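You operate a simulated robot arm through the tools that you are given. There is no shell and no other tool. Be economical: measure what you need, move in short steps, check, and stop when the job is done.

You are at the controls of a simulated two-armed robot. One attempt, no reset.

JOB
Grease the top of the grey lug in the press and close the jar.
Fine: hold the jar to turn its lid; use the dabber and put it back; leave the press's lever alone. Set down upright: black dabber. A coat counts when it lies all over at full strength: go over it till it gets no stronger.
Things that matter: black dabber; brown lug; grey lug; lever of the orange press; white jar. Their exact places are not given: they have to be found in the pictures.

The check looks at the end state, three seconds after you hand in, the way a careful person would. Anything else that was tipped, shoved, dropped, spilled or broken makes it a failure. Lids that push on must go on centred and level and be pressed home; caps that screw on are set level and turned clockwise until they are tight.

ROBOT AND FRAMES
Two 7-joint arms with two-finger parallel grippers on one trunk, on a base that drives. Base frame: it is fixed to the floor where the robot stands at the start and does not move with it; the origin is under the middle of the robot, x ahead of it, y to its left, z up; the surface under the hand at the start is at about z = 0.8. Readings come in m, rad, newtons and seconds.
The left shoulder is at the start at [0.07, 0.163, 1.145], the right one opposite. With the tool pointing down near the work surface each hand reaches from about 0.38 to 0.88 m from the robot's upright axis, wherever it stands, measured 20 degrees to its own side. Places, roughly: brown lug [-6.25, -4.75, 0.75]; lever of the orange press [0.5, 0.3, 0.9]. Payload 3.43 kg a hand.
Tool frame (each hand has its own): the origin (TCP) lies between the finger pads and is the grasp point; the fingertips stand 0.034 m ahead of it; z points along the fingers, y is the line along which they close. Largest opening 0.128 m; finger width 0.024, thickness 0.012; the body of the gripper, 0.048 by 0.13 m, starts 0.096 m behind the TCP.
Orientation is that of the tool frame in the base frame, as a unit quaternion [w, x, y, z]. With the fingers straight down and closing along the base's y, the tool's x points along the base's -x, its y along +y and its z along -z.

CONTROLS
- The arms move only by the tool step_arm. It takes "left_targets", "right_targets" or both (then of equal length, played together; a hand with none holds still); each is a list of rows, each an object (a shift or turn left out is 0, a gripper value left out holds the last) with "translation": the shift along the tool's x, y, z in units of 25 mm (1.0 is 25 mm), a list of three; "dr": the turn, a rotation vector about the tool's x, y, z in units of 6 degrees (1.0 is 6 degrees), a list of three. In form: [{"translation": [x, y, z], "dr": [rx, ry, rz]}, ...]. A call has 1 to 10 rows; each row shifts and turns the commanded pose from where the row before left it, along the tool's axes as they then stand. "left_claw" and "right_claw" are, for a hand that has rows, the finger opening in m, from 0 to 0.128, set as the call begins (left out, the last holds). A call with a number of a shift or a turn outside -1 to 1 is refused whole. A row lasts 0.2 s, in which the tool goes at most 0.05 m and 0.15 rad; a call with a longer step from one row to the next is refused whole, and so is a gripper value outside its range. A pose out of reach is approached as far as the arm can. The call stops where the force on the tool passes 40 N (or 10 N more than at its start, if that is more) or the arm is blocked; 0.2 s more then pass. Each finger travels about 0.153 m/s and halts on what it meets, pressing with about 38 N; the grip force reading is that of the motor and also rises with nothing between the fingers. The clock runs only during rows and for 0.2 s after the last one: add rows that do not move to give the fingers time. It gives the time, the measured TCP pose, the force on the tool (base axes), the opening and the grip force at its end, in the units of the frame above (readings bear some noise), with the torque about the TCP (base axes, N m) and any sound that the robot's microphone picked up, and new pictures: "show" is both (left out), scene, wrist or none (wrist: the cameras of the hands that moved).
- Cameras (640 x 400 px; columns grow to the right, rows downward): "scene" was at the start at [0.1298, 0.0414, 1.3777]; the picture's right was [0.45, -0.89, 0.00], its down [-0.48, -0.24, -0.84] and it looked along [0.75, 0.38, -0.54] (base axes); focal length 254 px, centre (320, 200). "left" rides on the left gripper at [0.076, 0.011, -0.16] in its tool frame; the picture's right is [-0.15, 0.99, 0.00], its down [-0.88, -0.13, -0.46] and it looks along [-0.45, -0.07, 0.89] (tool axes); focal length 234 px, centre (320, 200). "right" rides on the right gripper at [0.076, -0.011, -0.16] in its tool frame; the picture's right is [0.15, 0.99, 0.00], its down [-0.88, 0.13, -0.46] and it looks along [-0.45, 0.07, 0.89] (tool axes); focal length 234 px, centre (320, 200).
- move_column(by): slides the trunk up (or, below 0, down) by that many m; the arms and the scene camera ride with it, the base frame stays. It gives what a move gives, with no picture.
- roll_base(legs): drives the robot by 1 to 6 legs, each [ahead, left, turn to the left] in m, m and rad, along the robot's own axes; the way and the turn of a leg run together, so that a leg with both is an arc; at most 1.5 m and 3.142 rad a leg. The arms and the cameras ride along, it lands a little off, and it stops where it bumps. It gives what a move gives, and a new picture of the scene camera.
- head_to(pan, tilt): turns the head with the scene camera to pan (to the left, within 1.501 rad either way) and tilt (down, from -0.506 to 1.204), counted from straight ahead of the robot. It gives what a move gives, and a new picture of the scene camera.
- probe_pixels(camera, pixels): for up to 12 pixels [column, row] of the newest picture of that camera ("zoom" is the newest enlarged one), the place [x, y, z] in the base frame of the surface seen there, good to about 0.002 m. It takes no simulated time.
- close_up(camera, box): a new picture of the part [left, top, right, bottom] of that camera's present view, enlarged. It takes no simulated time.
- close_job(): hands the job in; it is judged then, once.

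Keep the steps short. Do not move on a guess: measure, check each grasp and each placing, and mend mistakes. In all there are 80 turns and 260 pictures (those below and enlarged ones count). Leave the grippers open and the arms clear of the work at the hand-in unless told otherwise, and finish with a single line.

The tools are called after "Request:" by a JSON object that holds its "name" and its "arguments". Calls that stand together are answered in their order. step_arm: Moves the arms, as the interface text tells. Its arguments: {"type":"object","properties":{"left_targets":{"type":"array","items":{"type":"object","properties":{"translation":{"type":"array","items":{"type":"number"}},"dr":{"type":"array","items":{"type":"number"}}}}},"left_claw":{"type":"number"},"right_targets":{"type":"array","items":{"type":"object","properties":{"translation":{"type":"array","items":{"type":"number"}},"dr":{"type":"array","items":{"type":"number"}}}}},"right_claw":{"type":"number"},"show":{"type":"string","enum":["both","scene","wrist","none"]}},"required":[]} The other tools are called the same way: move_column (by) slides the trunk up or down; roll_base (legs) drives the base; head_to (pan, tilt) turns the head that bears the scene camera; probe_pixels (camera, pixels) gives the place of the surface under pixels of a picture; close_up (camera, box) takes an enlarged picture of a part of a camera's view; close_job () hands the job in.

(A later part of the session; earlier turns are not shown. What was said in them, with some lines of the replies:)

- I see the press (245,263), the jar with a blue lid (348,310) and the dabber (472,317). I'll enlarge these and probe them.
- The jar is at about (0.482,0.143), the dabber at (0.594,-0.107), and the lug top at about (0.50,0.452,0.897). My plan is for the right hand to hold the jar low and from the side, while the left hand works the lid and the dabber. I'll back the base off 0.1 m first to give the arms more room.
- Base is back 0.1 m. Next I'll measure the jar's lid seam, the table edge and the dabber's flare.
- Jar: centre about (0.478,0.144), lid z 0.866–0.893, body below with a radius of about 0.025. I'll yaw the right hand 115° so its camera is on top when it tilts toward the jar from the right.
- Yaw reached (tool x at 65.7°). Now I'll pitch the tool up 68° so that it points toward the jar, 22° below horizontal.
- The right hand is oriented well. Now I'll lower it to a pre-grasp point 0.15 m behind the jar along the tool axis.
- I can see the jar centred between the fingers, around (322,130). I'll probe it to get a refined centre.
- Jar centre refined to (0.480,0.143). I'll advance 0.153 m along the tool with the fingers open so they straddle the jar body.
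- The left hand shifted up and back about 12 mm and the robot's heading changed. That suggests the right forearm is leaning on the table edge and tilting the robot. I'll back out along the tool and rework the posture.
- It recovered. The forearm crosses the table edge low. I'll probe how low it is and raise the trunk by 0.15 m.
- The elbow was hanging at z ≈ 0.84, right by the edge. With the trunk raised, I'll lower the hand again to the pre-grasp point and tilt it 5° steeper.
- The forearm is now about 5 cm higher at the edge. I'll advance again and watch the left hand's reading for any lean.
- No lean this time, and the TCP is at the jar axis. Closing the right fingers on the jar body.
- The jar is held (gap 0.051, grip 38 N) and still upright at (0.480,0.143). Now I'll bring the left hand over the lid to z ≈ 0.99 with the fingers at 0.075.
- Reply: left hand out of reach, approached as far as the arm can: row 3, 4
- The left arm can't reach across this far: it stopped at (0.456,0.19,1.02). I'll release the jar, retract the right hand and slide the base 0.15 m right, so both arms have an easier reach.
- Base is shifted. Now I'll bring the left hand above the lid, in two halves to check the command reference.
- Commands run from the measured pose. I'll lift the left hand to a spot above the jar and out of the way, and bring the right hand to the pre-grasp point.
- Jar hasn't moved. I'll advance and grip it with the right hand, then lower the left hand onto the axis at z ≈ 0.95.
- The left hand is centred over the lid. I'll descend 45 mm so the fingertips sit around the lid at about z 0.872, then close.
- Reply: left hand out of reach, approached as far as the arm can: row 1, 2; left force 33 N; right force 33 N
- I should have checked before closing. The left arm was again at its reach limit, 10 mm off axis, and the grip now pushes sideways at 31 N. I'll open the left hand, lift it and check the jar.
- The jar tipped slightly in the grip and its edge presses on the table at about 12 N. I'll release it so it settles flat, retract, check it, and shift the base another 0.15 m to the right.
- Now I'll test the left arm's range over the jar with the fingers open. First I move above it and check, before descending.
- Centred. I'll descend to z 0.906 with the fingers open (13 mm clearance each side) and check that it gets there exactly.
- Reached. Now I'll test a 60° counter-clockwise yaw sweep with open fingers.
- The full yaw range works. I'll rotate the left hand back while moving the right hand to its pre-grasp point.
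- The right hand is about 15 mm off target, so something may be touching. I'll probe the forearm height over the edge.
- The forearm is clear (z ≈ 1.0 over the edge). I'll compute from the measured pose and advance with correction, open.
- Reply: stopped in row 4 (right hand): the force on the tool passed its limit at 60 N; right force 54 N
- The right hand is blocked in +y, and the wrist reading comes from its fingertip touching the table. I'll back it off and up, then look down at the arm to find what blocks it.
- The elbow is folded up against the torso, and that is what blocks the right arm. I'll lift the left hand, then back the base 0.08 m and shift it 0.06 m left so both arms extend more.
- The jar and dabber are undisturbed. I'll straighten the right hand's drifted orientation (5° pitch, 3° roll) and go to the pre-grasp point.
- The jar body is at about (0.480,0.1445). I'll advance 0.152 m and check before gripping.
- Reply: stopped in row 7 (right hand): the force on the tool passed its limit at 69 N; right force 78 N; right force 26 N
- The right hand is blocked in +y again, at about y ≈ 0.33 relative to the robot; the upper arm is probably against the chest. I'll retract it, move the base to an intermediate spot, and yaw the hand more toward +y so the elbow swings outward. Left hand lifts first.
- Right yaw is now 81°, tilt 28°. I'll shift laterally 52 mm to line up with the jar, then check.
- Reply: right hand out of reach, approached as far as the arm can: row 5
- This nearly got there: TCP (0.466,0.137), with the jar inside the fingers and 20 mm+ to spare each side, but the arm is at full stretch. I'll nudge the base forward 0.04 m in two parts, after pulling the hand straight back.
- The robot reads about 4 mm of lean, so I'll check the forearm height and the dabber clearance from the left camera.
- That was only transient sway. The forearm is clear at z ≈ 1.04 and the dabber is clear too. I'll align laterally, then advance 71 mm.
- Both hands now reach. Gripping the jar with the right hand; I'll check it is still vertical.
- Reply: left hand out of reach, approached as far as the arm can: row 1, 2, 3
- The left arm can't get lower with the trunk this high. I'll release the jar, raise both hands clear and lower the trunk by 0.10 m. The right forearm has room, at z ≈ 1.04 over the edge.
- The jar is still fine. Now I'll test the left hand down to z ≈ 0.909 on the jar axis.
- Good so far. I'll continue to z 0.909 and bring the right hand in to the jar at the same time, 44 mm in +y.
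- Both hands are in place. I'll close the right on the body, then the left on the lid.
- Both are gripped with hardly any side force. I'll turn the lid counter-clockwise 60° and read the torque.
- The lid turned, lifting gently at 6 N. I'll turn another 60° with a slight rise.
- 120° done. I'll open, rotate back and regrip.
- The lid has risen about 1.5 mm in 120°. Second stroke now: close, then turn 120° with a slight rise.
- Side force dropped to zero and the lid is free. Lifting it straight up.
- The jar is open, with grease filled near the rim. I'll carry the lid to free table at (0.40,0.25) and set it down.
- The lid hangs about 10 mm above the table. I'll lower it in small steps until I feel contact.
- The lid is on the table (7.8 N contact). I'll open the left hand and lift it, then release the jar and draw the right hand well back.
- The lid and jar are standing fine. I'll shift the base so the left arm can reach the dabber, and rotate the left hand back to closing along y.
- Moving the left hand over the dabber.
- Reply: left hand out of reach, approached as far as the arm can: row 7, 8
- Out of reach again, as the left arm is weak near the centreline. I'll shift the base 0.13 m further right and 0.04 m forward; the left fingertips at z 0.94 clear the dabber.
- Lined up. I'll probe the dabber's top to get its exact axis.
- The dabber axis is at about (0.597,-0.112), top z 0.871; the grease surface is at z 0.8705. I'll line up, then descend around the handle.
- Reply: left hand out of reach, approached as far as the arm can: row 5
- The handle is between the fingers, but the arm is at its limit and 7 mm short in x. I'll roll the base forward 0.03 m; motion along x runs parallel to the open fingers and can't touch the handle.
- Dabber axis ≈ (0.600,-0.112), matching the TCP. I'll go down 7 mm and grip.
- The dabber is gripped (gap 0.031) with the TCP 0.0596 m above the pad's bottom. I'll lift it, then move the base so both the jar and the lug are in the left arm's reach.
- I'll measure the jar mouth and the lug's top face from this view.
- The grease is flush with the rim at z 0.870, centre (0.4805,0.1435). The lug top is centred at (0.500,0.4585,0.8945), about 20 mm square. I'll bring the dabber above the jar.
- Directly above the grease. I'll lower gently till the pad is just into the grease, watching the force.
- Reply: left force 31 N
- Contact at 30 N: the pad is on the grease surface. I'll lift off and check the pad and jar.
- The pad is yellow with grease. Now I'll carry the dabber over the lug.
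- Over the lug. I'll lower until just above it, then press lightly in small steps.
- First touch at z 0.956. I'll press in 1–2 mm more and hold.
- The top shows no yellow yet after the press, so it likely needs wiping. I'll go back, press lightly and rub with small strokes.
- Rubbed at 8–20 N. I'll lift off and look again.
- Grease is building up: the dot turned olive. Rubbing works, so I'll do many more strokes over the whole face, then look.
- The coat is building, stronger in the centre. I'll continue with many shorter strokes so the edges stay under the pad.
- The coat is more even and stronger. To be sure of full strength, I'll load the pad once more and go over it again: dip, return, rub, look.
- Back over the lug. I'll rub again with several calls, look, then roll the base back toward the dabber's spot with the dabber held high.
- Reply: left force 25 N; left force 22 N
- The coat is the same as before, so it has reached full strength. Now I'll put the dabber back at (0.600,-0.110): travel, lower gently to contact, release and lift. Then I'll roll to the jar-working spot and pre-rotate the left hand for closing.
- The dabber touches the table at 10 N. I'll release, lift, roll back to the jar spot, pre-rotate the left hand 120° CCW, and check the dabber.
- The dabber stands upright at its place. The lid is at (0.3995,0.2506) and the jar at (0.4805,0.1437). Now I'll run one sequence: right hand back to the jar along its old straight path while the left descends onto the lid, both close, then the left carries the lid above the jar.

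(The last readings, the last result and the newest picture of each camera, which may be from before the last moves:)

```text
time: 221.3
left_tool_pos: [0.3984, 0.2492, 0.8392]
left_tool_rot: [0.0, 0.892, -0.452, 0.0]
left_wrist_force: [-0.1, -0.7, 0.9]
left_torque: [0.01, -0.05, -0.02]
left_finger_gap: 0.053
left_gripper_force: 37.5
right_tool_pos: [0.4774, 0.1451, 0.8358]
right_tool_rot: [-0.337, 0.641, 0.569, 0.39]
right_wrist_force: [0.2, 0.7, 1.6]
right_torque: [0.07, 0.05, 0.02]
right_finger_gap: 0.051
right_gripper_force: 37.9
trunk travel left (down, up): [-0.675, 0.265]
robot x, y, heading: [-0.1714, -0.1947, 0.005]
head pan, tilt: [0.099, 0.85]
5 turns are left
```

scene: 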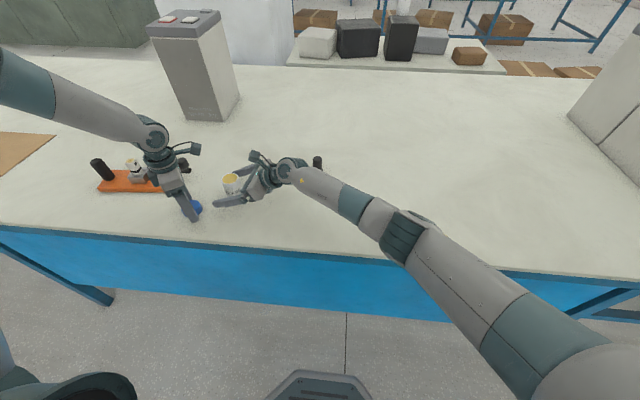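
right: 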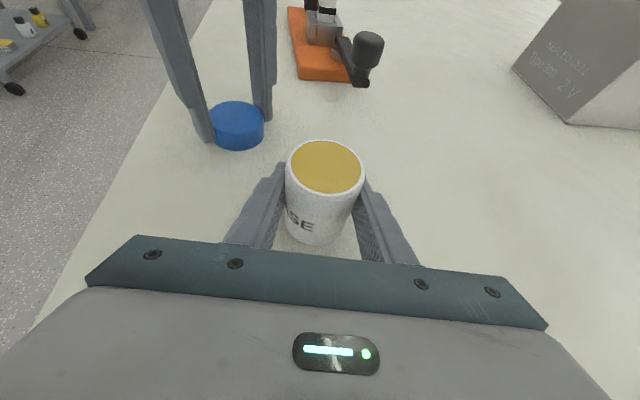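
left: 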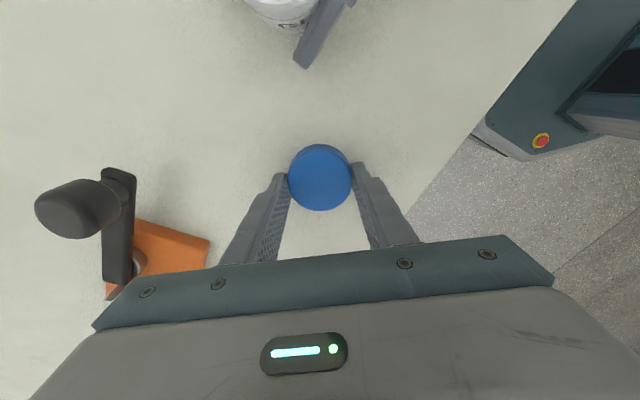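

5 turns left. Both are gripped. I'll lift the lid and carry it over the jar, and probe the jar rim to centre it exactly.

Request:
{"name": "probe_pixels", "arguments": {"camera": "right", "pixels": [[325, 144], [325, 193], [289, 168], [362, 168], [325, 168], [300, 150], [352, 150], [300, 185], [352, 185]]}}

Request:
{"name": "step_arm", "arguments": {"left_targets": [{"translation": [0, 0, -0.5]}, {"translation": [0, 0, -1]}, {"translation": [0, 0, -1]}, {"translation": [0, 0, -1]}, {"translation": [0, 0, -1]}, {"translation": [0, 0, -1]}], "show": "none"}}

Request:
{"name": "step_arm", "arguments": {"left_targets": [{"translation": [0.877, -0.01, 0]}, {"translation": [0.877, -0.01, 0]}, {"translation": [0.877, -0.01, 0]}, {"translation": [0.877, -0.01, 0]}, {"translation": [0.877, -0.01, 0]}, {"translation": [0.877, -0.01, 0]}, {}, {}], "show": "both"}}

Request:
{"name": "close_up", "arguments": {"camera": "right", "box": [220, 0, 440, 260]}}

Request:
{"name": "probe_pixels", "arguments": {"camera": "left", "pixels": [[320, 150], [320, 205], [293, 178], [347, 178], [320, 178]]}}

```text
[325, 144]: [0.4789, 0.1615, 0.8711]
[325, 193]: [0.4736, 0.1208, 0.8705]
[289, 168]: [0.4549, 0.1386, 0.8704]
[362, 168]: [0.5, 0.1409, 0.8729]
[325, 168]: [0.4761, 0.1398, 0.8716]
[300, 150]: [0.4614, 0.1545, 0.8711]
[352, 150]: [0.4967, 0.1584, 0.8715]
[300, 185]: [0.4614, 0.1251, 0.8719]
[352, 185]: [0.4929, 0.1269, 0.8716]
```

```text
time: 222.7
left_tool_pos: [0.397, 0.2486, 0.9797]
left_tool_rot: [-0.001, 0.892, -0.452, 0.001]
left_wrist_force: [0.2, 0.1, -0.1]
left_torque: [0.03, -0.02, 0.03]
left_finger_gap: 0.053
left_gripper_force: 37.8
right_tool_pos: [0.4762, 0.1441, 0.8366]
right_tool_rot: [-0.335, 0.643, 0.567, 0.391]
right_wrist_force: [-1.5, -1.8, 3.0]
right_torque: [-0.05, 0.15, 0.02]
right_finger_gap: 0.0508
right_gripper_force: 38.5
trunk travel left (down, up): [-0.675, 0.265]
robot x, y, heading: [-0.1699, -0.1908, 0.005]
head pan, tilt: [0.099, 0.85]
```

```text
time: 224.5
left_tool_pos: [0.4775, 0.1431, 0.9795]
left_tool_rot: [0.0, 0.892, -0.452, 0.001]
left_wrist_force: [0.8, -0.8, -1.0]
left_torque: [0.0, 0.05, 0.01]
left_finger_gap: 0.0524
left_gripper_force: 38.0
right_tool_pos: [0.4767, 0.1451, 0.8366]
right_tool_rot: [-0.336, 0.642, 0.568, 0.39]
right_wrist_force: [0.1, 0.1, 2.0]
right_torque: [0.01, 0.07, -0.02]
right_finger_gap: 0.0509
right_gripper_force: 37.9
trunk travel left (down, up): [-0.675, 0.265]
robot x, y, heading: [-0.1719, -0.1924, 0.002]
head pan, tilt: [0.099, 0.85]
```

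scene: 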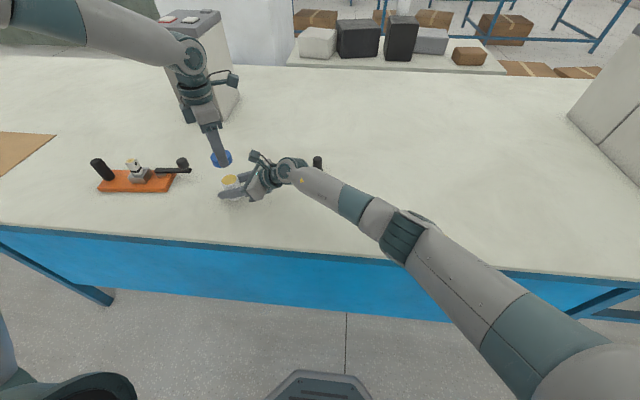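
left: 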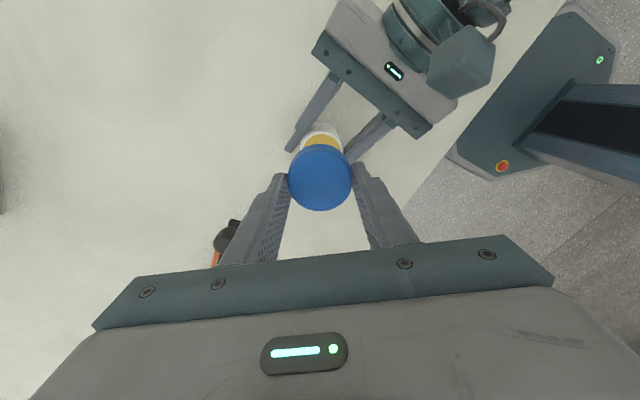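

```text
1.54 times, centred on (330, 130) of right
```

zoom: 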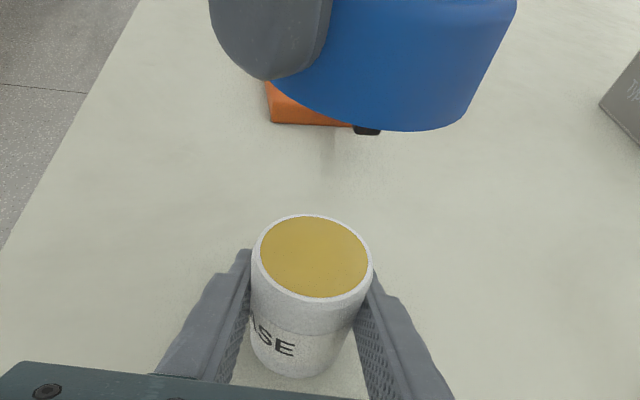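

```text
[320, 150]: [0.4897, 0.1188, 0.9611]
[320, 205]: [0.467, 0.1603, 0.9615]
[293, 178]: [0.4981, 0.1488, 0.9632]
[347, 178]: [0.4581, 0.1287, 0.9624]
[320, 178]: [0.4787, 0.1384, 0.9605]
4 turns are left
```

The lid is within about 1 mm of the jar axis. I'll lower it onto the thread, turn clockwise 120°, regrip and turn another 120°.

Request:
{"name": "step_arm", "arguments": {"left_targets": [{"translation": [-0.017, 0.023, 0.9]}, {"translation": [0, 0, 0.9]}, {"translation": [0, 0, 0.6]}, {"translation": [0, 0, 0.2]}, {"translation": [0, 0, 0.08]}, {}], "show": "wrist"}}

Request:
{"name": "step_arm", "arguments": {"left_targets": [{"translation": [0, 0, 0.02], "dr": [0, 0, 1]}, {"translation": [0, 0, 0.01], "dr": [0, 0, 1]}, {"translation": [0, 0, 0.005], "dr": [0, 0, 1]}, {"translation": [0, 0, 0.005], "dr": [0, 0, 1]}, {"translation": [0, 0, 0.005], "dr": [0, 0, 1]}, {"translation": [0, 0, 0.005], "dr": [0, 0, 1]}, {"translation": [0, 0, 0.005], "dr": [0, 0, 1]}, {"translation": [0, 0, 0.005], "dr": [0, 0, 1]}, {"translation": [0, 0, 0.005], "dr": [0, 0, 1]}, {"translation": [0, 0, 0.005], "dr": [0, 0, 1]}], "show": "none"}}

Request:
{"name": "step_arm", "arguments": {"left_targets": [{"translation": [0, 0, 0.003], "dr": [0, 0, 1]}, {"translation": [0, 0, 0.003], "dr": [0, 0, 1]}, {"translation": [0, 0, 0.003], "dr": [0, 0, 1]}, {"translation": [0, 0, 0.003], "dr": [0, 0, 1]}, {"translation": [0, 0, 0.003], "dr": [0, 0, 1]}, {"translation": [0, 0, 0.003], "dr": [0, 0, 1]}, {"translation": [0, 0, 0.003], "dr": [0, 0, 1]}, {"translation": [0, 0, 0.003], "dr": [0, 0, 1]}, {"translation": [0, 0, 0.003], "dr": [0, 0, 1]}, {"translation": [0, 0, 0.003], "dr": [0, 0, 1]}], "show": "wrist"}}

Request:
{"name": "step_arm", "arguments": {"left_targets": [{}, {}, {"dr": [0, 0, -1]}, {"dr": [0, 0, -1]}, {"dr": [0, 0, -1]}, {"dr": [0, 0, -1]}, {"dr": [0, 0, -1]}, {"dr": [0, 0, -1]}, {"dr": [0, 0, -1]}, {"dr": [0, 0, -1]}], "left_claw": 0.066, "show": "none"}}

Request:
{"name": "step_arm", "arguments": {"left_targets": [{"dr": [0, 0, -1]}, {"dr": [0, 0, -1]}, {"dr": [0, 0, -1]}, {"dr": [0, 0, -1]}, {"dr": [0, 0, -1]}, {"dr": [0, 0, -1]}, {"dr": [0, 0, -1]}, {"dr": [0, 0, -1]}, {"dr": [0, 0, -1]}, {"dr": [0, 0, -1]}], "show": "wrist"}}

Request:
{"name": "close_up", "arguments": {"camera": "right", "box": [220, 40, 440, 260]}}

Request:
{"name": "step_arm", "arguments": {"left_targets": [{}, {}, {}, {"dr": [0, 0, 1]}, {"dr": [0, 0, 1]}, {"dr": [0, 0, 1]}, {"dr": [0, 0, 1]}, {"dr": [0, 0, 1]}, {"dr": [0, 0, 1]}, {"dr": [0, 0, 1]}], "left_claw": 0.04, "show": "none"}}

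Request:
{"name": "step_arm", "arguments": {"left_targets": [{"dr": [0, 0, 1]}, {"dr": [0, 0, 1]}, {"dr": [0, 0, 1]}, {"dr": [0, 0, 1]}, {"dr": [0, 0, 1]}, {"dr": [0, 0, 1]}, {"dr": [0, 0, 1]}, {"dr": [0, 0, 1]}, {"dr": [0, 0, 1]}, {"dr": [0, 0, 1]}], "show": "wrist"}}

Request:
{"name": "close_up", "arguments": {"camera": "right", "box": [220, 40, 440, 260]}}

Request:
{"name": "probe_pixels", "arguments": {"camera": "left", "pixels": [[320, 155], [320, 200], [300, 180], [340, 180]]}}

```text
time: 225.9
left_tool_pos: [0.4752, 0.144, 0.91]
left_tool_rot: [0.001, 0.892, -0.452, 0.001]
left_wrist_force: [-11.0, -8.7, 5.6]
left_torque: [-0.48, -0.09, 0.01]
left_finger_gap: 0.0528
left_gripper_force: 38.1
right_tool_pos: [0.4778, 0.1438, 0.8368]
right_tool_rot: [-0.335, 0.643, 0.567, 0.392]
right_wrist_force: [10.2, 9.9, -1.9]
right_torque: [-0.1, 0.94, -0.01]
right_finger_gap: 0.0509
right_gripper_force: 38.3
trunk travel left (down, up): [-0.675, 0.265]
robot x, y, heading: [-0.174, -0.1937, -0.001]
head pan, tilt: [0.099, 0.85]
```

left: 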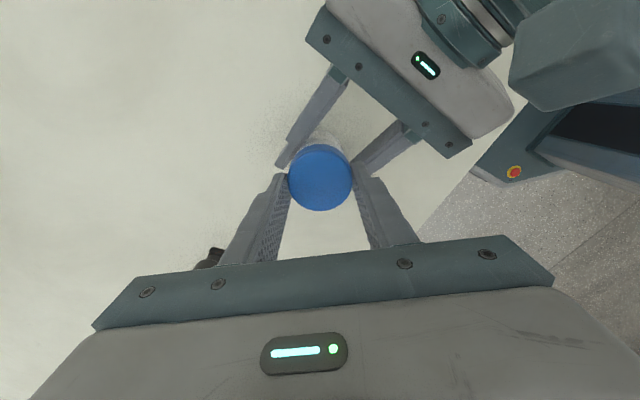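

```text
time: 228.1
left_tool_pos: [0.4753, 0.1449, 0.91]
left_tool_rot: [0.001, -0.546, 0.838, -0.001]
left_wrist_force: [-6.4, -5.8, 17.9]
left_torque: [-0.34, -0.04, -0.01]
left_finger_gap: 0.0525
left_gripper_force: 38.2
right_tool_pos: [0.4769, 0.1442, 0.8365]
right_tool_rot: [-0.336, 0.642, 0.568, 0.39]
right_wrist_force: [10.4, 7.0, -6.5]
right_torque: [0.13, 0.47, -0.11]
right_finger_gap: 0.0507
right_gripper_force: 38.2
trunk travel left (down, up): [-0.675, 0.265]
robot x, y, heading: [-0.1711, -0.1915, 0.004]
head pan, tilt: [0.099, 0.85]
```

```text
time: 230.3
left_tool_pos: [0.477, 0.1433, 0.9096]
left_tool_rot: [0.002, -0.052, 0.999, 0.0]
left_wrist_force: [8.1, 2.3, 19.2]
left_torque: [0.0, -0.51, -0.02]
left_finger_gap: 0.0529
left_gripper_force: 37.9
right_tool_pos: [0.4753, 0.1445, 0.8363]
right_tool_rot: [-0.335, 0.643, 0.568, 0.391]
right_wrist_force: [-6.8, -2.7, -8.9]
right_torque: [0.36, 0.07, 0.0]
right_finger_gap: 0.0507
right_gripper_force: 38.0
trunk travel left (down, up): [-0.675, 0.265]
robot x, y, heading: [-0.1693, -0.1926, -0.0]
head pan, tilt: [0.099, 0.85]
```

left: 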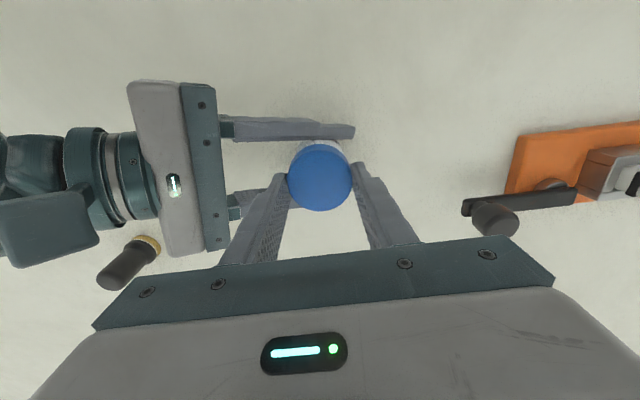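

```text
time: 232.5
left_tool_pos: [0.4772, 0.1441, 0.9077]
left_tool_rot: [-0.001, -0.457, 0.89, 0.001]
left_wrist_force: [0.4, 0.3, -0.2]
left_torque: [0.01, 0.0, 0.03]
left_finger_gap: 0.0659
left_gripper_force: 0.1
right_tool_pos: [0.4769, 0.1448, 0.8376]
right_tool_rot: [-0.336, 0.642, 0.568, 0.39]
right_wrist_force: [0.0, 0.5, 0.9]
right_torque: [0.05, 0.05, 0.03]
right_finger_gap: 0.051
right_gripper_force: 38.0
trunk travel left (down, up): [-0.675, 0.265]
robot x, y, heading: [-0.1718, -0.1932, 0.001]
head pan, tilt: [0.099, 0.85]
```

```text
time: 234.7
left_tool_pos: [0.4753, 0.1444, 0.9081]
left_tool_rot: [-0.001, 0.841, -0.541, 0.001]
left_wrist_force: [-0.2, 0.2, 0.1]
left_torque: [0.0, -0.03, 0.03]
left_finger_gap: 0.0661
left_gripper_force: 0.0
right_tool_pos: [0.4773, 0.1442, 0.8369]
right_tool_rot: [-0.335, 0.642, 0.568, 0.391]
right_wrist_force: [1.1, 0.6, 3.1]
right_torque: [0.03, 0.05, 0.0]
right_finger_gap: 0.0505
right_gripper_force: 37.9
trunk travel left (down, up): [-0.675, 0.265]
robot x, y, heading: [-0.1688, -0.1901, 0.001]
head pan, tilt: [0.099, 0.85]
```

left: 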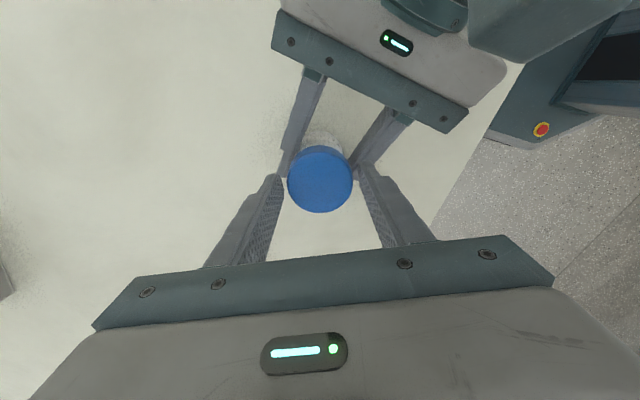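

```text
1.82 times, centred on (330, 150) of right
```

zoom: 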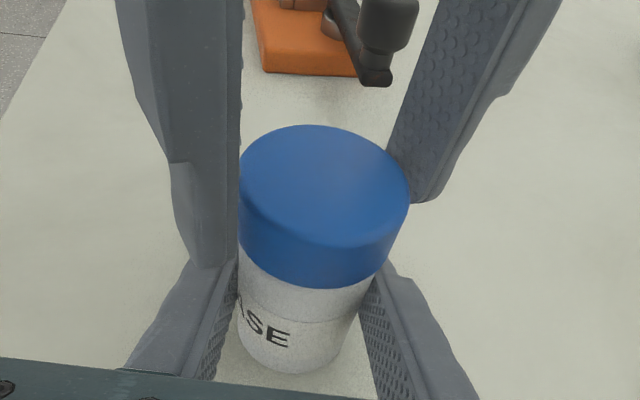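

```text
time: 236.9
left_tool_pos: [0.4774, 0.1449, 0.9083]
left_tool_rot: [0.0, -0.589, 0.808, 0.0]
left_wrist_force: [3.1, 1.8, -3.7]
left_torque: [0.22, -0.4, 0.01]
left_finger_gap: 0.0527
left_gripper_force: 37.8
right_tool_pos: [0.4777, 0.1459, 0.8361]
right_tool_rot: [-0.335, 0.642, 0.568, 0.391]
right_wrist_force: [-4.1, -2.4, 5.2]
right_torque: [-0.07, 0.21, 0.01]
right_finger_gap: 0.0507
right_gripper_force: 38.0
trunk travel left (down, up): [-0.675, 0.265]
robot x, y, heading: [-0.1694, -0.1914, 0.003]
head pan, tilt: [0.099, 0.85]
```

```text
time: 239.1
left_tool_pos: [0.4768, 0.1449, 0.9079]
left_tool_rot: [0.001, -0.106, 0.994, 0.0]
left_wrist_force: [9.4, -5.0, -1.7]
left_torque: [-0.4, -0.67, 0.97]
left_finger_gap: 0.0527
left_gripper_force: 38.1
right_tool_pos: [0.4767, 0.1447, 0.8368]
right_tool_rot: [-0.335, 0.643, 0.568, 0.39]
right_wrist_force: [-8.6, 5.2, 0.6]
right_torque: [0.05, 0.0, -0.98]
right_finger_gap: 0.0509
right_gripper_force: 37.9
trunk travel left (down, up): [-0.675, 0.265]
robot x, y, heading: [-0.1757, -0.1947, 0.006]
head pan, tilt: [0.099, 0.85]
```

left: 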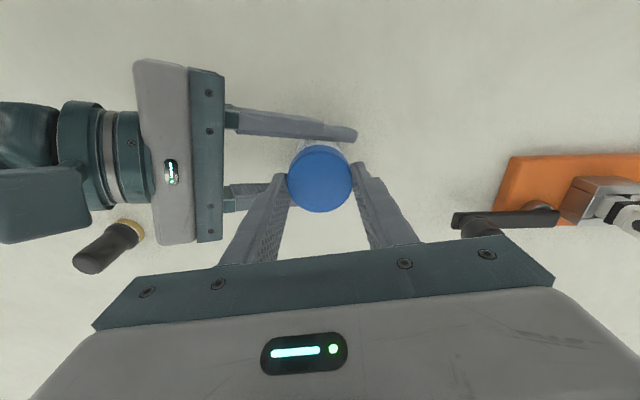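

```text
1.82 times, centred on (330, 150) of right
```

zoom: 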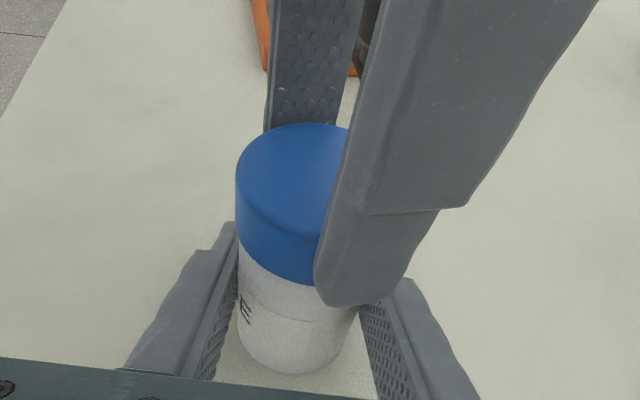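

```text
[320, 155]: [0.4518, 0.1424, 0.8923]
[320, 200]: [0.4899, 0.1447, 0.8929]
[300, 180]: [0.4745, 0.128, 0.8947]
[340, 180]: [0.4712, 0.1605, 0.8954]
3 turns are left
```

The lid is home: top back at z ≈ 0.893, torque 0.97 N m, with the jar starting to slip in the grip, so it is tight. I'll release the left and lift it, then release the right and withdraw, and check everything.

Request:
{"name": "step_arm", "arguments": {"left_targets": [{}, {}, {}, {"translation": [0, 0, -0.6]}, {"translation": [0, 0, -1]}, {"translation": [0, 0, -1]}, {"translation": [0, 0, -1]}, {"translation": [0, 0, -1]}, {"translation": [0, 0, -1]}, {"translation": [0, 0, -1]}], "left_claw": 0.085, "show": "none"}}

Request:
{"name": "step_arm", "arguments": {"right_targets": [{}, {}, {}, {}, {"translation": [0, 0, -0.6]}, {"translation": [0, 0, -1]}, {"translation": [0, 0, -1]}, {"translation": [0, 0, -1]}, {"translation": [0, 0, -1]}, {"translation": [0, 0, -1]}], "right_claw": 0.12, "show": "none"}}

Request:
{"name": "step_arm", "arguments": {"right_targets": [{"translation": [0, 0, -1]}, {"translation": [0, 0, -1]}, {"translation": [0, 0, -1]}, {"translation": [0, 0, -1]}, {"translation": [0, 0, -1]}, {"translation": [0, 0, -1]}], "left_targets": [{"translation": [0.5, 0.5, -0.8]}, {"translation": [0.5, 0.5, -0.8]}, {"translation": [0.5, 0.5, -0.8]}, {"translation": [0.5, 0.5, -0.8]}, {}, {}], "show": "both"}}

Request:
{"name": "close_up", "arguments": {"camera": "scene", "box": [80, 140, 340, 230]}}

Request:
{"name": "close_up", "arguments": {"camera": "right", "box": [220, 40, 440, 180]}}

```text
time: 241.3
left_tool_pos: [0.4752, 0.145, 1.0738]
left_tool_rot: [0.002, -0.106, 0.994, 0.0]
left_wrist_force: [0.0, 0.0, 0.4]
left_torque: [0.0, 0.01, 0.03]
left_finger_gap: 0.0849
left_gripper_force: 0.2
right_tool_pos: [0.476, 0.1449, 0.8363]
right_tool_rot: [-0.336, 0.642, 0.568, 0.391]
right_wrist_force: [0.3, 0.3, -1.6]
right_torque: [-0.01, 0.02, -0.04]
right_finger_gap: 0.0507
right_gripper_force: 38.3
trunk travel left (down, up): [-0.675, 0.265]
robot x, y, heading: [-0.1722, -0.1926, -0.002]
head pan, tilt: [0.099, 0.85]
```

```text
time: 243.5
left_tool_pos: [0.4755, 0.145, 1.0723]
left_tool_rot: [0.001, -0.106, 0.994, 0.0]
left_wrist_force: [0.3, -0.4, 0.0]
left_torque: [0.02, -0.02, 0.0]
left_finger_gap: 0.0851
left_gripper_force: 0.0
right_tool_pos: [0.4591, 0.0222, 0.9008]
right_tool_rot: [-0.336, 0.642, 0.568, 0.39]
right_wrist_force: [0.7, -0.3, -0.1]
right_torque: [0.01, 0.01, 0.0]
right_finger_gap: 0.1201
right_gripper_force: 0.0
trunk travel left (down, up): [-0.675, 0.265]
robot x, y, heading: [-0.1736, -0.1947, -0.002]
head pan, tilt: [0.099, 0.85]
```

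```text
time: 244.9
left_tool_pos: [0.4168, 0.1794, 1.1526]
left_tool_rot: [0.001, -0.107, 0.994, 0.001]
left_wrist_force: [0.7, -0.6, -0.6]
left_torque: [0.02, 0.01, 0.02]
left_finger_gap: 0.0851
left_gripper_force: 0.1
right_tool_pos: [0.4423, -0.1098, 0.9726]
right_tool_rot: [-0.336, 0.642, 0.568, 0.39]
right_wrist_force: [-0.4, -0.8, -0.6]
right_torque: [-0.01, 0.02, 0.01]
right_finger_gap: 0.1202
right_gripper_force: 0.1
trunk travel left (down, up): [-0.675, 0.265]
robot x, y, heading: [-0.1695, -0.1945, -0.0]
head pan, tilt: [0.099, 0.85]
```

scene: 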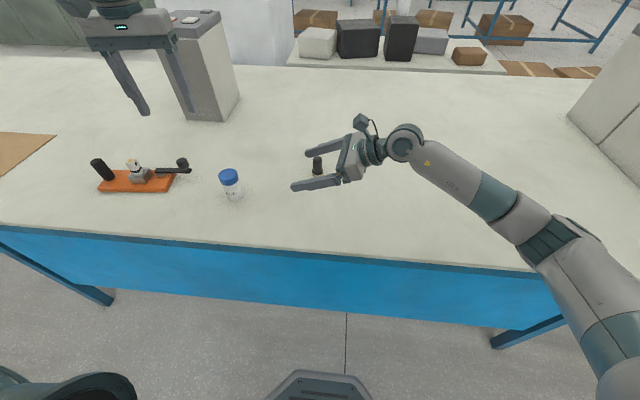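
right: 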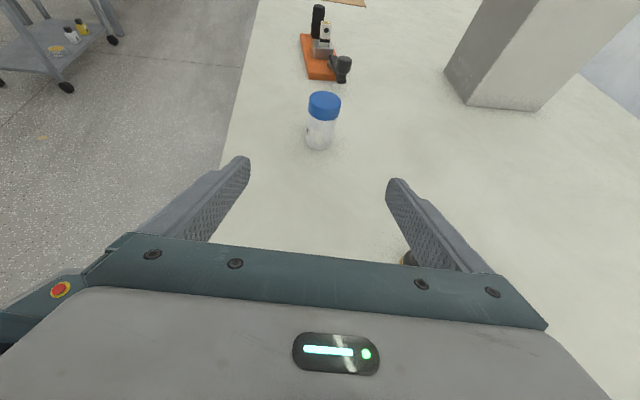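
left: 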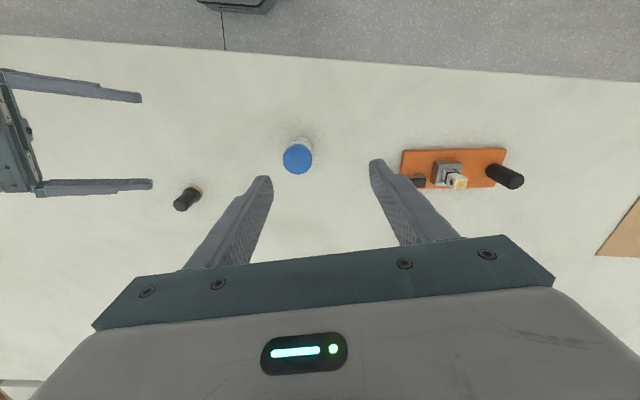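

```text
2.46 times, centred on (210, 185) of scene
```

zoom: 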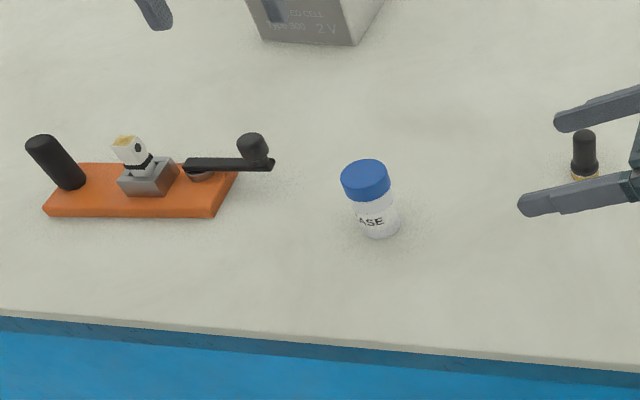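

```text
2.86 times, centred on (330, 110) of right
2 turns are left
```

zoom: 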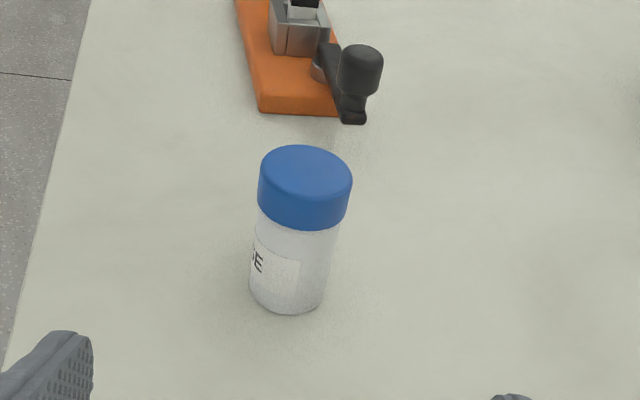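

The jar is closed and upright, the dabber stands at its place, the lug top is greased, the lever was not touched, and both hands are open and clear. Handing in.

Request:
{"name": "close_job", "arguments": {}}

```text
The job is handed in.
```

The grey lug's top is greased all over, the jar's lid is screwed on tight, the dabber stands upright at its place and the lever was left alone; the job is handed in.
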